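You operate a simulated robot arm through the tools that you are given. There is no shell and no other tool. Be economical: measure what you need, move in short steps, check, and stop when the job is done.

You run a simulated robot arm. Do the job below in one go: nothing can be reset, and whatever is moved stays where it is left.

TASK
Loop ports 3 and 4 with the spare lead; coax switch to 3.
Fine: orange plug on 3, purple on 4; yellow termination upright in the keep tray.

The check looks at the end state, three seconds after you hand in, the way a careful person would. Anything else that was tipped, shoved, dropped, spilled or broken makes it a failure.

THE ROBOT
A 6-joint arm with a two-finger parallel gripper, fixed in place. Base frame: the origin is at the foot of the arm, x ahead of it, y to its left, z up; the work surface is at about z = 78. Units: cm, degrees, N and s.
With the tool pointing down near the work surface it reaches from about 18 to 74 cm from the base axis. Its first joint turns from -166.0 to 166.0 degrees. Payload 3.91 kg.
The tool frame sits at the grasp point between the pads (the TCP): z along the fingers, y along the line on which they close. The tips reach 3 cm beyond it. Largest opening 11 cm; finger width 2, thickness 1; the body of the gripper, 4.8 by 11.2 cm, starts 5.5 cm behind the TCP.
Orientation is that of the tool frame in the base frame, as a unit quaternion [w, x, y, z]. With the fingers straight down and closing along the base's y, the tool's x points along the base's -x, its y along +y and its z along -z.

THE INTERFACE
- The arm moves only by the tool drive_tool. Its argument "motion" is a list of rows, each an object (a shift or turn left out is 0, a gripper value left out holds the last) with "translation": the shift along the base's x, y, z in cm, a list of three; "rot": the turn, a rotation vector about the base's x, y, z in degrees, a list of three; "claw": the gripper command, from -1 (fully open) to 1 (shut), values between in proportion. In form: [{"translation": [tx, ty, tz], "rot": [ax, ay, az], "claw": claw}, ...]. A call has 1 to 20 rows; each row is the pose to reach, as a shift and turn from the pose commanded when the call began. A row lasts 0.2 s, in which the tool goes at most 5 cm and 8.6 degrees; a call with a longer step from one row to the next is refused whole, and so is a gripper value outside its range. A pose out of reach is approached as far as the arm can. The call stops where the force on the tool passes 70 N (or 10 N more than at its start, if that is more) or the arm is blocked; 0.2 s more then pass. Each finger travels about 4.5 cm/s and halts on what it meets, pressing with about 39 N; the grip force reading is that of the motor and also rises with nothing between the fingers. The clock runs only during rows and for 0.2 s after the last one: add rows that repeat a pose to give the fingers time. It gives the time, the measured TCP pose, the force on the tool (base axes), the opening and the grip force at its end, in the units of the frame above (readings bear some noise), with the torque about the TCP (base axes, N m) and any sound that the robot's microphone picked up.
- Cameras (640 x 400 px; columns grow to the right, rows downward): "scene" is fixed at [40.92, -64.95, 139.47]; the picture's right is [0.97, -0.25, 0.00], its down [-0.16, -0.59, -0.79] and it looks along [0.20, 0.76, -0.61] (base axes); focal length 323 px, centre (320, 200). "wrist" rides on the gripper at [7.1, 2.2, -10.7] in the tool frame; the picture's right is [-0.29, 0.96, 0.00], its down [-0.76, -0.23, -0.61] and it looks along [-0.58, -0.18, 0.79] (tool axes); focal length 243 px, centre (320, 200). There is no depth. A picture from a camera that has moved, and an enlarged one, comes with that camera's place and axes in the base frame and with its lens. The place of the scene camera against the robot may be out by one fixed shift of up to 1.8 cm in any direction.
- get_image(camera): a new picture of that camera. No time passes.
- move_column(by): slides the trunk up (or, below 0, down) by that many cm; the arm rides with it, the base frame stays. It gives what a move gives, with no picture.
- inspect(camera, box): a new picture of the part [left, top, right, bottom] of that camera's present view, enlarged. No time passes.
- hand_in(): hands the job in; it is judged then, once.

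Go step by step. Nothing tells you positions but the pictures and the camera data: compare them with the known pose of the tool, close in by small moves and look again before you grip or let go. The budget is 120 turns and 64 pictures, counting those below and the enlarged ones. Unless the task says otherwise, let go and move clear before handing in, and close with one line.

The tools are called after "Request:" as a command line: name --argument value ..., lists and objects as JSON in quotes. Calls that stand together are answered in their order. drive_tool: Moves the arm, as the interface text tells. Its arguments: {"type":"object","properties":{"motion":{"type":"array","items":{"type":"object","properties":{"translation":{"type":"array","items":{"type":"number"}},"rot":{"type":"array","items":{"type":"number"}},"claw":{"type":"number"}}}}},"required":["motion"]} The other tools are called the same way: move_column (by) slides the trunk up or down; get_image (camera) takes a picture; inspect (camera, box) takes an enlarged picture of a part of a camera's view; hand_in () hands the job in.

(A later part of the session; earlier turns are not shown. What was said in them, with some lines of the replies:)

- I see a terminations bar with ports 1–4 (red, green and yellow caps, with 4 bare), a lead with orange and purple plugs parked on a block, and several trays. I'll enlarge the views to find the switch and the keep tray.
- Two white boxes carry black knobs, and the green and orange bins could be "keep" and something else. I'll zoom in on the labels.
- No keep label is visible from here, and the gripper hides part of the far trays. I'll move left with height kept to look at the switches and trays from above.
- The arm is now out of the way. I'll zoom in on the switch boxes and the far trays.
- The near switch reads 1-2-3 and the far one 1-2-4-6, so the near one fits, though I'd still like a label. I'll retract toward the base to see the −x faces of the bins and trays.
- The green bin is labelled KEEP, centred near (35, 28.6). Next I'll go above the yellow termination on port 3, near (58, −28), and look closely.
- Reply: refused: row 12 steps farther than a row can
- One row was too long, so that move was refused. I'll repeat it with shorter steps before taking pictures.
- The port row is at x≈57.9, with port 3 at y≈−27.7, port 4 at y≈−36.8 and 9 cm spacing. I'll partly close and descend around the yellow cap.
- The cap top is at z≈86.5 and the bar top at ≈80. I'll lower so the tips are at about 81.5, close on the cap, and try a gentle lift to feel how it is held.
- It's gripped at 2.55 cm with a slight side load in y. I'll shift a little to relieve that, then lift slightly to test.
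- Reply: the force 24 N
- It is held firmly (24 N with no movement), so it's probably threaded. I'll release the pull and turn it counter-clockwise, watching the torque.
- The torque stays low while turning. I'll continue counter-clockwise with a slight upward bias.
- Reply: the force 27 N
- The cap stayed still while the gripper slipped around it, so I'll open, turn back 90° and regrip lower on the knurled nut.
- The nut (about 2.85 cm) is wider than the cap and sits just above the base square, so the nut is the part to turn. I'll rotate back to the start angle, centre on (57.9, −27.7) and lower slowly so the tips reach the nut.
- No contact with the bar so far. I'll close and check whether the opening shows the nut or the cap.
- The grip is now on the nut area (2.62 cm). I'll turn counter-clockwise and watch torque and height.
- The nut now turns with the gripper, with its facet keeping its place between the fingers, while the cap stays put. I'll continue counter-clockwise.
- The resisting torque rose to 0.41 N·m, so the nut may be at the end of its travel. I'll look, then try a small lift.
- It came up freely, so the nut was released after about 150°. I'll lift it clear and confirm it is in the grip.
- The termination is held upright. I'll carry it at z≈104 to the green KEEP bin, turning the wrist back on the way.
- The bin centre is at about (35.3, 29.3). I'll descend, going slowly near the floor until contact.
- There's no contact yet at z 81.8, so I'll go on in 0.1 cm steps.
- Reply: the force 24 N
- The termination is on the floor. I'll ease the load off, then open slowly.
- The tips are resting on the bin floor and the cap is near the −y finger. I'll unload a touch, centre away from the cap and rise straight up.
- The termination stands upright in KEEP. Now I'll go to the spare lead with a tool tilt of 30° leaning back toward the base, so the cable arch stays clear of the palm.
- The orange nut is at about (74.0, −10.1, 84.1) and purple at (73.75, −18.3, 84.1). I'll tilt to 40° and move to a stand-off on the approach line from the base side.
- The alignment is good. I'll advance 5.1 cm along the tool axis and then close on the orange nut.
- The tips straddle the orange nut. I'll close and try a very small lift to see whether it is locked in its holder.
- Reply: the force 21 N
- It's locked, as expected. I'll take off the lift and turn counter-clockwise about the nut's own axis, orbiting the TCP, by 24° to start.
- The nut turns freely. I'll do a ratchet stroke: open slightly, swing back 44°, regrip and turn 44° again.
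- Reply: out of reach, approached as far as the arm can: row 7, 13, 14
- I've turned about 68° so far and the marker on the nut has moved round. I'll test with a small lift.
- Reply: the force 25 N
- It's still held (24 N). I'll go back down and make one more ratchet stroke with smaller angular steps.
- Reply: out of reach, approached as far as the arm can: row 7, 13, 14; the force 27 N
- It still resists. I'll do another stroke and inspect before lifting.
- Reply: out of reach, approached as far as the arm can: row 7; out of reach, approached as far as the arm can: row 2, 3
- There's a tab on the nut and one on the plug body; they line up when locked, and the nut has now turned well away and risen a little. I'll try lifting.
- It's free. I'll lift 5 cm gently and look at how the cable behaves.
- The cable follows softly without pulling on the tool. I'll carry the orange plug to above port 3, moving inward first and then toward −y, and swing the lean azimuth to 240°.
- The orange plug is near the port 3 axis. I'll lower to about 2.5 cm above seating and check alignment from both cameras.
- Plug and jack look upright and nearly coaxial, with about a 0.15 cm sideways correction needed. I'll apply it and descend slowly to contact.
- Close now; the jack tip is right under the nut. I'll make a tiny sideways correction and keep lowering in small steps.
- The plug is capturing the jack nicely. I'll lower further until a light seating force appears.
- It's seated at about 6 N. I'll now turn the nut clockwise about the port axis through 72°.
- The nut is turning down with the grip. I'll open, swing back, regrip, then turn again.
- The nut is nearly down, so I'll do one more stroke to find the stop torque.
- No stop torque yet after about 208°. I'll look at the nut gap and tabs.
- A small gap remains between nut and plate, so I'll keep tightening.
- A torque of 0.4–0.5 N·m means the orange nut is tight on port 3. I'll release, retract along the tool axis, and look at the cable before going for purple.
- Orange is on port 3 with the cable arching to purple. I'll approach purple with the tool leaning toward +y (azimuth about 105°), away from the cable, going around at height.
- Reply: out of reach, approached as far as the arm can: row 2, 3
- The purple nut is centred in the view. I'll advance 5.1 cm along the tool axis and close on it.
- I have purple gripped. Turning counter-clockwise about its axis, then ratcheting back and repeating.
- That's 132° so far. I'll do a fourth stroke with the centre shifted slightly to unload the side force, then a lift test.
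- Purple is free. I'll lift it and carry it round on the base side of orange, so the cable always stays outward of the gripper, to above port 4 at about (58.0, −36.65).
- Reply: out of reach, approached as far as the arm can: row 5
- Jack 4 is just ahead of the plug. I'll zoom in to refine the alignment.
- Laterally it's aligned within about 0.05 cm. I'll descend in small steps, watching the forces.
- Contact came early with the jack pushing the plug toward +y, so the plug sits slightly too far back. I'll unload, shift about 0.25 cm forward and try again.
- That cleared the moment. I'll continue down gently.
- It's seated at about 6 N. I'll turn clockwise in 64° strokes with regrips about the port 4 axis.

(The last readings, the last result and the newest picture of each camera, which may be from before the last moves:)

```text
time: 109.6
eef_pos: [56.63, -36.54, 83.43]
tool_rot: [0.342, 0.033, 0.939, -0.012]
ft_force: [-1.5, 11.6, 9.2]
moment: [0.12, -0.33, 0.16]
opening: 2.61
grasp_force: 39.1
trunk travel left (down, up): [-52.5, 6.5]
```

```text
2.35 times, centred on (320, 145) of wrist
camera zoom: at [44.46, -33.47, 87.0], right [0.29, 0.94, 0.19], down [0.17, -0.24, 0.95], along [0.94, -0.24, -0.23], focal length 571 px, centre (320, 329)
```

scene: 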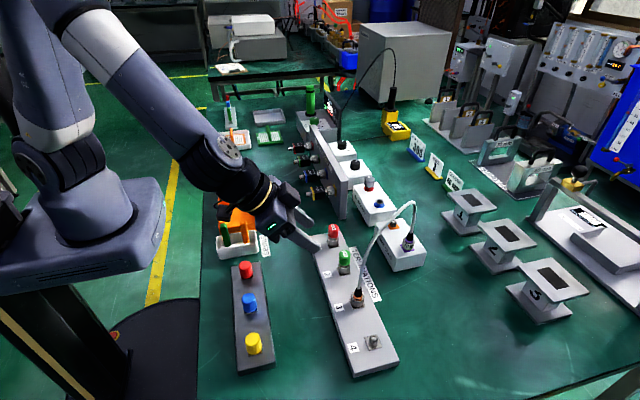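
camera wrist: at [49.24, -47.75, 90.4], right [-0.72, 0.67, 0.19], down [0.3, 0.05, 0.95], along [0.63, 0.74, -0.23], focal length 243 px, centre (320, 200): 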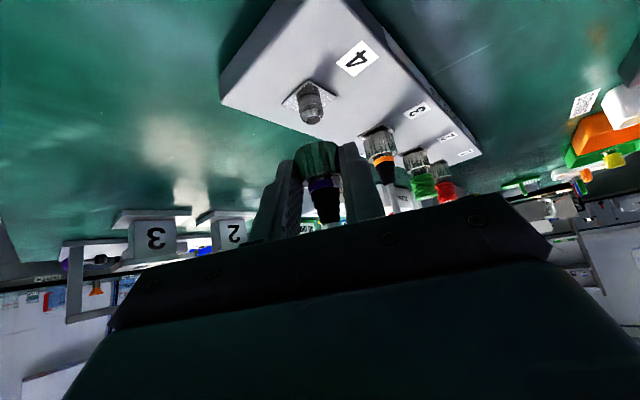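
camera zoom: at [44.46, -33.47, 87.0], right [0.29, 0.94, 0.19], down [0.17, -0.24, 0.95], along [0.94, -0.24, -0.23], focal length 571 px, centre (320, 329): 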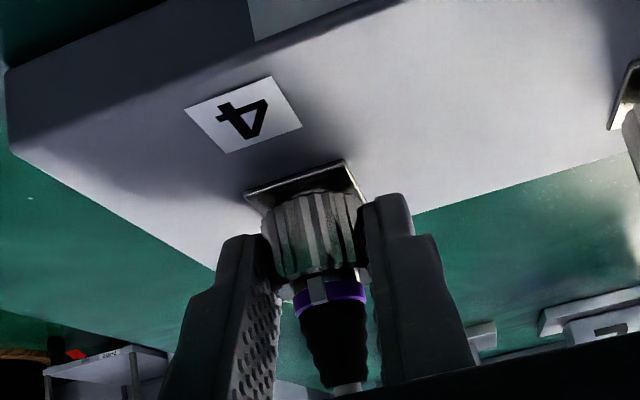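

The nut is over the jack near the plate and upright. I'll regrip with a slight +y recentre and keep turning.

Request:
drive_tool --motion '[{"claw": 0.2}, {"claw": 0.2}, {"translation": [0, -0.055, 0], "rot": [0, 0, 8]}, {"translation": [0.024, -0.227, 0], "rot": [0, 0, 16]}, {"translation": [0.072, -0.395, 0], "rot": [0, 0, 24]}, {"translation": [0.143, -0.554, 0], "rot": [0, 0, 32]}, {"translation": [0.236, -0.702, 0], "rot": [0, 0, 40]}, {"translation": [0.348, -0.835, 0], "rot": [0, 0, 48]}, {"translation": [0.477, -0.952, 0], "rot": [0, 0, 56]}, {"translation": [0.622, -1.05, 0], "rot": [0, 0, 64]}, {"translation": [0.622, -1.05, 0], "rot": [0, 0, 64], "claw": 1}, {"translation": [0.622, -1.05, 0], "rot": [0, 0, 64], "claw": 1}, {"translation": [0.622, -1.05, 0], "rot": [0, 0, 64], "claw": 1}]'

Request:
drive_tool --motion '[{"translation": [-0.145, 0.098, 0], "rot": [0, 0, -8]}, {"translation": [-0.274, 0.215, 0], "rot": [0, 0, -16]}, {"translation": [-0.386, 0.348, 0], "rot": [0, 0, -24]}, {"translation": [-0.479, 0.496, 0], "rot": [0, 0, -32]}, {"translation": [-0.55, 0.655, 0], "rot": [0, 0, -40]}, {"translation": [-0.598, 0.823, 0], "rot": [0, 0, -48]}, {"translation": [-0.622, 0.995, 0], "rot": [0, 0, -56]}, {"translation": [-0.622, 1.17, 0], "rot": [0, 0, -64]}]'

Request:
drive_tool --motion '[{"claw": 0.2}, {"claw": 0.2}, {"translation": [0, -0.175, 0], "rot": [0, 0, 8]}, {"translation": [0.024, -0.347, 0], "rot": [0, 0, 16]}, {"translation": [0.072, -0.515, 0], "rot": [0, 0, 24]}, {"translation": [0.143, -0.674, 0], "rot": [0, 0, 32]}, {"translation": [0.236, -0.822, 0], "rot": [0, 0, 40]}, {"translation": [0.348, -0.955, 0], "rot": [0, 0, 48]}, {"translation": [0.477, -1.072, 0], "rot": [0, 0, 56]}, {"translation": [0.622, -1.17, 0], "rot": [0, 0, 64]}, {"translation": [0.622, -1.17, 0], "rot": [0, 0, 64], "claw": 1}, {"translation": [0.622, -1.17, 0], "rot": [0, 0, 64], "claw": 1}, {"translation": [0.622, -1.17, 0], "rot": [0, 0, 64], "claw": 1}]'

Request:
drive_tool --motion '[{"translation": [-0.145, 0.098, 0], "rot": [0, 0, -8]}, {"translation": [-0.274, 0.215, 0], "rot": [0, 0, -16]}, {"translation": [-0.386, 0.348, 0], "rot": [0, 0, -24]}, {"translation": [-0.479, 0.496, 0], "rot": [0, 0, -32]}, {"translation": [-0.55, 0.655, 0], "rot": [0, 0, -40]}, {"translation": [-0.598, 0.823, 0], "rot": [0, 0, -48]}, {"translation": [-0.622, 0.995, 0], "rot": [0, 0, -56]}, {"translation": [-0.622, 1.17, 0], "rot": [0, 0, -64]}]'

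```text
time: 112.4
eef_pos: [57.47, -37.63, 83.3]
tool_rot: [0.296, -0.47, 0.814, 0.171]
ft_force: [3.7, -3.0, -0.1]
moment: [-0.06, -0.02, -0.03]
opening: 2.59
grasp_force: 38.3
trunk travel left (down, up): [-52.5, 6.5]
```

```text
time: 114.2
eef_pos: [56.67, -36.39, 83.37]
tool_rot: [0.342, 0.034, 0.939, -0.011]
ft_force: [0.4, 0.7, 0.4]
moment: [-0.04, 0.0, 0.01]
opening: 2.59
grasp_force: 39.0
trunk travel left (down, up): [-52.5, 6.5]
```

```text
time: 117.0
eef_pos: [57.21, -37.7, 83.21]
tool_rot: [0.296, -0.471, 0.814, 0.171]
ft_force: [4.5, -3.0, 0.4]
moment: [-0.06, -0.08, -0.07]
opening: 2.56
grasp_force: 38.2
trunk travel left (down, up): [-52.5, 6.5]
```

```text
time: 118.8
eef_pos: [56.8, -36.4, 83.22]
tool_rot: [0.341, 0.033, 0.939, -0.012]
ft_force: [1.5, -1.8, -0.7]
moment: [-0.04, 0.05, 0.41]
opening: 2.56
grasp_force: 39.1
trunk travel left (down, up): [-52.5, 6.5]
```

The stop torque of 0.41 N·m means purple is tight. A quick pull test will confirm it's engaged.

Request:
drive_tool --motion '[{"translation": [0, 0, 0.2]}, {"translation": [0, 0, 0.35]}]'

Request:
drive_tool --motion '[{"translation": [0, 0, -0.3]}, {"translation": [0, 0, -0.3], "claw": 0.3}, {"translation": [0, 0, -0.3], "claw": 0}, {"translation": [0, 0, -0.3], "claw": 0}, {"translation": [-2, 0.1, 2]}, {"translation": [-4.5, 0.2, 5.2]}, {"translation": [-6.5, 0.3, 8.5]}, {"translation": [-8, 3, 12]}, {"translation": [-9, 7, 14.5]}, {"translation": [-9, 11, 16.5]}]'

Request:
inspect --camera "scene" --box '[310, 210, 430, 380]'

```text
time: 119.4
eef_pos: [56.69, -36.52, 83.34]
tool_rot: [0.339, 0.033, 0.94, -0.011]
ft_force: [5.8, -6.2, -19.4]
moment: [-0.18, -0.11, 0.25]
opening: 2.56
grasp_force: 39.2
trunk travel left (down, up): [-52.5, 6.5]
```

```text
time: 121.6
eef_pos: [47.6, -25.49, 100.11]
tool_rot: [0.342, 0.033, 0.939, -0.012]
ft_force: [-0.5, 0.2, 0.1]
moment: [-0.01, -0.02, 0.01]
opening: 5.55
grasp_force: 0.0
trunk travel left (down, up): [-52.5, 6.5]
```

```text
2.35 times, centred on (370, 295) of scene
camera zoom: at [40.92, -64.95, 139.47], right [0.97, -0.25, 0.0], down [-0.16, -0.59, -0.79], along [0.2, 0.76, -0.61], focal length 760 px, centre (202, -24)
```

zoom: 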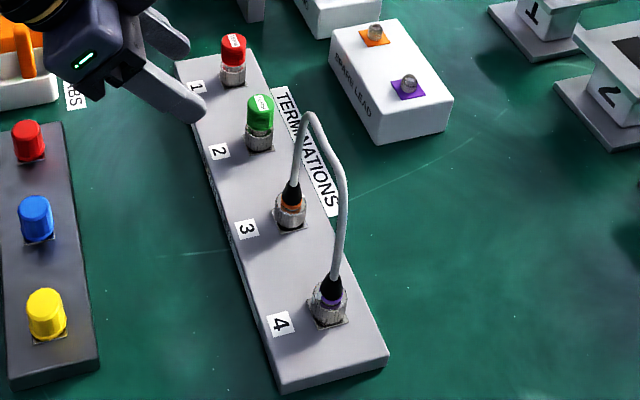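

Both lead plugs are seated on 3 and 4. Next is the coax switch, with its knob at about (74, 18.8) and top z≈85; I'll go up and across, reduce the tilt to 15° and flip the tool so the camera sits on the +x side, clear of the attenuator panel.

Request:
drive_tool --motion '[{"translation": [0, 0, 4], "rot": [0, 3, 0]}, {"translation": [0, 1, 8.5], "rot": [0, 6, 0]}, {"translation": [1, 4, 11.5], "rot": [0, 9, 0]}, {"translation": [2, 8, 13], "rot": [0, 12, 0]}, {"translation": [3, 12, 13], "rot": [0, 15, 0]}, {"translation": [4, 16.5, 13], "rot": [0, 18, 0]}, {"translation": [5, 21, 13], "rot": [0, 21, 0]}, {"translation": [6, 25.5, 13], "rot": [0, 24, 0]}, {"translation": [7, 30, 13], "rot": [0, 25, 0]}, {"translation": [8, 34, 13], "rot": [0, 25, 0]}]'

Request:
drive_tool --motion '[{"rot": [-2.1, 0, 7.7]}, {"rot": [-4.1, 0, 15.5]}, {"rot": [-6.2, 0, 23.2]}, {"rot": [-8.3, 0, 30.9]}, {"rot": [-10.4, 0, 38.6]}, {"rot": [-12.4, 0, 46.4]}, {"rot": [-14.5, 0, 54.1]}, {"rot": [-16.6, 0, 61.8]}, {"rot": [-18.6, 0, 69.5]}, {"rot": [-20.7, 0, 77.3]}, {"rot": [-22.8, 0, 85]}]'

```text
time: 123.8
eef_pos: [55.72, 8.66, 113.22]
tool_rot: [0.13, 0.03, 0.991, -0.019]
ft_force: [-0.2, -0.2, -0.6]
moment: [0.01, 0.04, 0.0]
opening: 5.49
grasp_force: 0.1
trunk travel left (down, up): [-52.5, 6.5]
```

```text
time: 126.2
eef_pos: [55.76, 8.58, 113.11]
tool_rot: [0.111, -0.667, 0.729, -0.104]
ft_force: [0.6, 0.3, 0.0]
moment: [0.01, -0.01, 0.01]
opening: 5.47
grasp_force: 0.0
trunk travel left (down, up): [-52.5, 6.5]
```

No limit hit so far. I'll continue the flip by another 92°.

Request:
drive_tool --motion '[{"rot": [-2.4, 0, 7.7]}, {"rot": [-4.8, 0, 15.3]}, {"rot": [-7.2, 0, 23]}, {"rot": [-9.6, 0, 30.6]}, {"rot": [-12, 0, 38.3]}, {"rot": [-14.4, 0, 45.9]}, {"rot": [-16.8, 0, 53.6]}, {"rot": [-19.2, 0, 61.2]}, {"rot": [-21.6, 0, 68.9]}, {"rot": [-24, 0, 76.5]}, {"rot": [-26.4, 0, 84.2]}, {"rot": [-27.6, 0, 88]}]'

```text
time: 128.8
eef_pos: [55.82, 8.54, 113.06]
tool_rot: [-0.005, 0.988, -0.024, 0.153]
ft_force: [-0.4, 0.8, -0.4]
moment: [-0.02, 0.04, 0.02]
opening: 5.51
grasp_force: 0.0
trunk travel left (down, up): [-52.5, 6.5]
```

The flip is complete, with closing along y and the camera on the far side. I'll move over the switch at z≈98 and look.

Request:
drive_tool --motion '[{"translation": [3.7, 2.6, 0]}, {"translation": [7.4, 5.2, 0]}, {"translation": [11.1, 7.8, 0]}, {"translation": [14.7, 10.3, 0]}, {"translation": [14.7, 10.3, -4.5]}, {"translation": [14.7, 10.3, -9]}, {"translation": [14.7, 10.3, -13]}, {"translation": [14.7, 10.3, -15]}]'

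Request:
get_image --camera "wrist"

```text
time: 130.6
eef_pos: [70.41, 18.81, 97.94]
tool_rot: [-0.006, 0.988, -0.025, 0.153]
ft_force: [0.6, 0.5, 0.1]
moment: [0.01, -0.02, 0.03]
opening: 5.53
grasp_force: 0.1
trunk travel left (down, up): [-52.5, 6.5]
```

```text
3 pictures are left
camera wrist: at [73.9, 16.22, 110.32], right [-0.32, -0.94, -0.1], down [-0.9, 0.27, 0.35], along [-0.31, 0.21, -0.93], focal length 243 px, centre (320, 200)
```

wrist: 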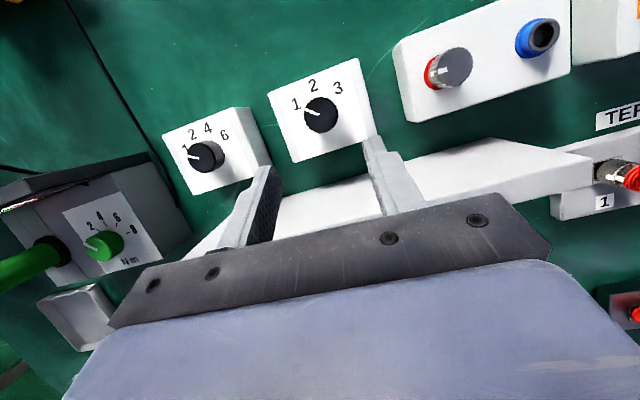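

The dial is clear: the pointer is on 1 (azimuth ≈ 54°) and 3 is at ≈ −52°, so it needs about 105° clockwise. I'll descend along the tool axis to the knob, leaving it ungripped for now.

Request:
drive_tool --motion '[{"translation": [0.9, 0.02, -3.5]}, {"translation": [1.8, 0.03, -7]}, {"translation": [2.4, 0.04, -9.2]}, {"translation": [2.8, 0.04, -10.7]}, {"translation": [3.04, 0.04, -11.5]}]'

Request:
drive_tool --motion '[{"translation": [0.01, -0.1, 0], "rot": [0, 0, 8]}, {"translation": [0.03, -0.19, 0], "rot": [0, 0, 15]}, {"translation": [0.05, -0.27, 0], "rot": [0, 0, 22]}]'

```text
time: 131.8
eef_pos: [73.53, 18.89, 86.59]
tool_rot: [-0.006, 0.988, -0.024, 0.153]
ft_force: [0.4, -1.2, 0.4]
moment: [-0.02, 0.04, -0.01]
opening: 5.5
grasp_force: 0.1
trunk travel left (down, up): [-52.5, 6.5]
```

```text
time: 132.6
eef_pos: [72.94, 20.18, 86.58]
tool_rot: [-0.017, 0.983, 0.096, 0.153]
ft_force: [5.0, -11.0, 0.8]
moment: [-0.33, -0.17, -0.05]
opening: 6.11
grasp_force: 6.1
out of reach, approached as far as the arm can: row 2, 3
trunk travel left (down, up): [-52.5, 6.5]
```

That turn hit a joint limit and a finger leaned on the knob at 11 N. I'll go back to the previous pose immediately and check.

Request:
drive_tool --motion '[{"translation": [-0.03, 0.1, 0], "rot": [0, 0, -8]}, {"translation": [-0.05, 0.27, 0], "rot": [0, 0, -16]}, {"translation": [-0.05, 0.27, 0], "rot": [0, 0, -22]}, {"translation": [-0.05, 0.27, 0], "rot": [0, 0, -22]}]'

Request:
get_image --camera "wrist"

```text
time: 133.6
eef_pos: [72.72, 20.67, 86.59]
tool_rot: [0.012, 0.984, -0.094, 0.154]
ft_force: [-0.1, -8.3, 0.1]
moment: [-0.2, -0.08, -0.12]
opening: 5.92
grasp_force: 4.1
trunk travel left (down, up): [-52.5, 6.5]
```

```text
2 pictures are left
camera wrist: at [75.74, 17.66, 98.94], right [-0.45, -0.89, -0.09], down [-0.85, 0.4, 0.35], along [-0.27, 0.24, -0.93], focal length 243 px, centre (320, 200)
```

wrist: 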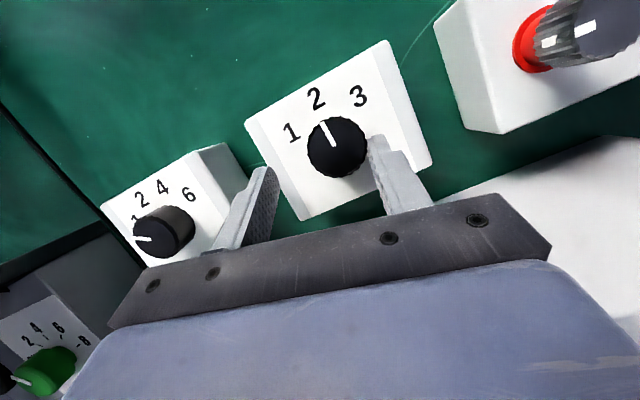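

The knob was dragged to 2 by the touch, and the box hasn't moved. I'll centre the open fingers on the knob axis at (74.1, 18.9).

Request:
drive_tool --motion '[{"translation": [0.3, -0.8, 0]}, {"translation": [0.6, -1.6, 0]}, {"translation": [0.67, -1.7, 0]}]'

```text
time: 134.4
eef_pos: [73.37, 18.87, 86.47]
tool_rot: [0.012, 0.984, -0.094, 0.154]
ft_force: [-0.1, -0.2, 0.5]
moment: [0.01, 0.0, 0.0]
opening: 5.51
grasp_force: 0.0
trunk travel left (down, up): [-52.5, 6.5]
```

Centred with no load. I'll close and turn clockwise 24° first.

Request:
drive_tool --motion '[{"claw": 0.3}, {"claw": 0.8}, {"claw": 1}, {"claw": 1}, {"translation": [0.024, 0.097, 0], "rot": [0, 0, -8]}, {"translation": [0.062, 0.191, 0], "rot": [0, 0, -16]}, {"translation": [0.112, 0.278, 0], "rot": [0, 0, -24]}]'

```text
time: 136.0
eef_pos: [73.47, 19.36, 86.58]
tool_rot: [0.045, 0.942, -0.297, 0.147]
ft_force: [6.3, 13.5, -1.0]
moment: [0.13, 0.15, 0.13]
opening: 3.28
grasp_force: 45.1
trunk travel left (down, up): [-52.5, 6.5]
```

The knob turns with the grip. I'll turn another 26° with a small recentring.

Request:
drive_tool --motion '[{"translation": [0.1, 0.2, 0], "rot": [0, 0, -8]}, {"translation": [0.17, 0.29, 0], "rot": [0, 0, -16]}, {"translation": [0.25, 0.35, 0], "rot": [0, 0, -24]}, {"translation": [0.27, 0.36, 0], "rot": [0, 0, -27]}]'

```text
time: 137.0
eef_pos: [73.61, 19.52, 86.52]
tool_rot: [0.077, 0.847, -0.51, 0.133]
ft_force: [2.3, 6.5, 2.1]
moment: [0.4, 0.68, 0.02]
opening: 3.25
grasp_force: 44.7
trunk travel left (down, up): [-52.5, 6.5]
```

That's about 51° from position 2. I'll open, retract along the tool axis and check the pointer.

Request:
drive_tool --motion '[{"claw": 0.5}, {"claw": 0.1}, {"claw": 0}, {"claw": 0}, {"translation": [-0.3, 0.5, 2]}, {"translation": [-0.7, 1.3, 5]}, {"translation": [-0.7, 1.3, 9]}]'

Request:
get_image --camera "wrist"

```text
time: 138.6
eef_pos: [72.9, 20.79, 95.77]
tool_rot: [0.078, 0.848, -0.508, 0.133]
ft_force: [-0.6, -0.3, -1.5]
moment: [0.02, -0.01, -0.03]
opening: 5.51
grasp_force: 0.0
trunk travel left (down, up): [-52.5, 6.5]
```

```text
1 pictures are left
camera wrist: at [72.73, 16.65, 108.02], right [-0.97, -0.21, -0.09], down [-0.23, 0.91, 0.35], along [0.01, 0.36, -0.93], focal length 243 px, centre (320, 200)
```

wrist: 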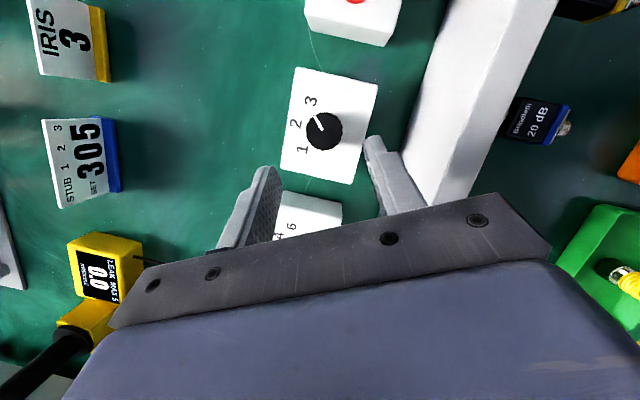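

The pointer is near 3; I'll use the last picture as a zoom to check precisely.

Request:
inspect --camera "wrist" --box '[275, 65, 385, 185]'

```text
3.33 times, centred on (330, 125) of wrist
camera zoom: at [72.73, 16.65, 108.02], right [-0.97, -0.21, -0.09], down [-0.23, 0.91, 0.35], along [0.01, 0.36, -0.93], focal length 809 px, centre (287, 450)
```

zoom: 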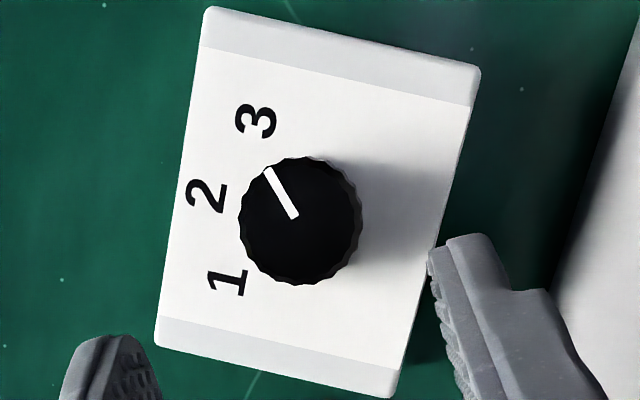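

The pointer sits on 3 within a few degrees. I'll raise the arm clear and hand in.

Request:
drive_tool --motion '[{"translation": [0, 0, 4.5]}, {"translation": [0, 0, 9]}, {"translation": [0, 0, 13.5]}, {"translation": [-4, -1, 16]}, {"translation": [-8, -3, 16]}, {"translation": [-12, -5, 16]}]'

Request:
hand_in

```text
time: 140.0
eef_pos: [60.97, 15.7, 111.73]
tool_rot: [0.077, 0.847, -0.508, 0.134]
ft_force: [0.6, -0.5, 0.3]
moment: [-0.03, 0.0, 0.05]
opening: 5.51
grasp_force: 0.0
out of reach, approached as far as the arm can: row 2, 3
trunk travel left (down, up): [-52.5, 6.5]
```

```text
The job is handed in.
```

The spare lead now loops ports 3 and 4 (orange on 3, purple on 4, both nuts tightened to their stops), the yellow termination stands upright in the KEEP tray, and the coax switch is on 3; while lining up on the switch, a finger leaned on its knob and dragged it from 1 to 2, but the box didn't move.
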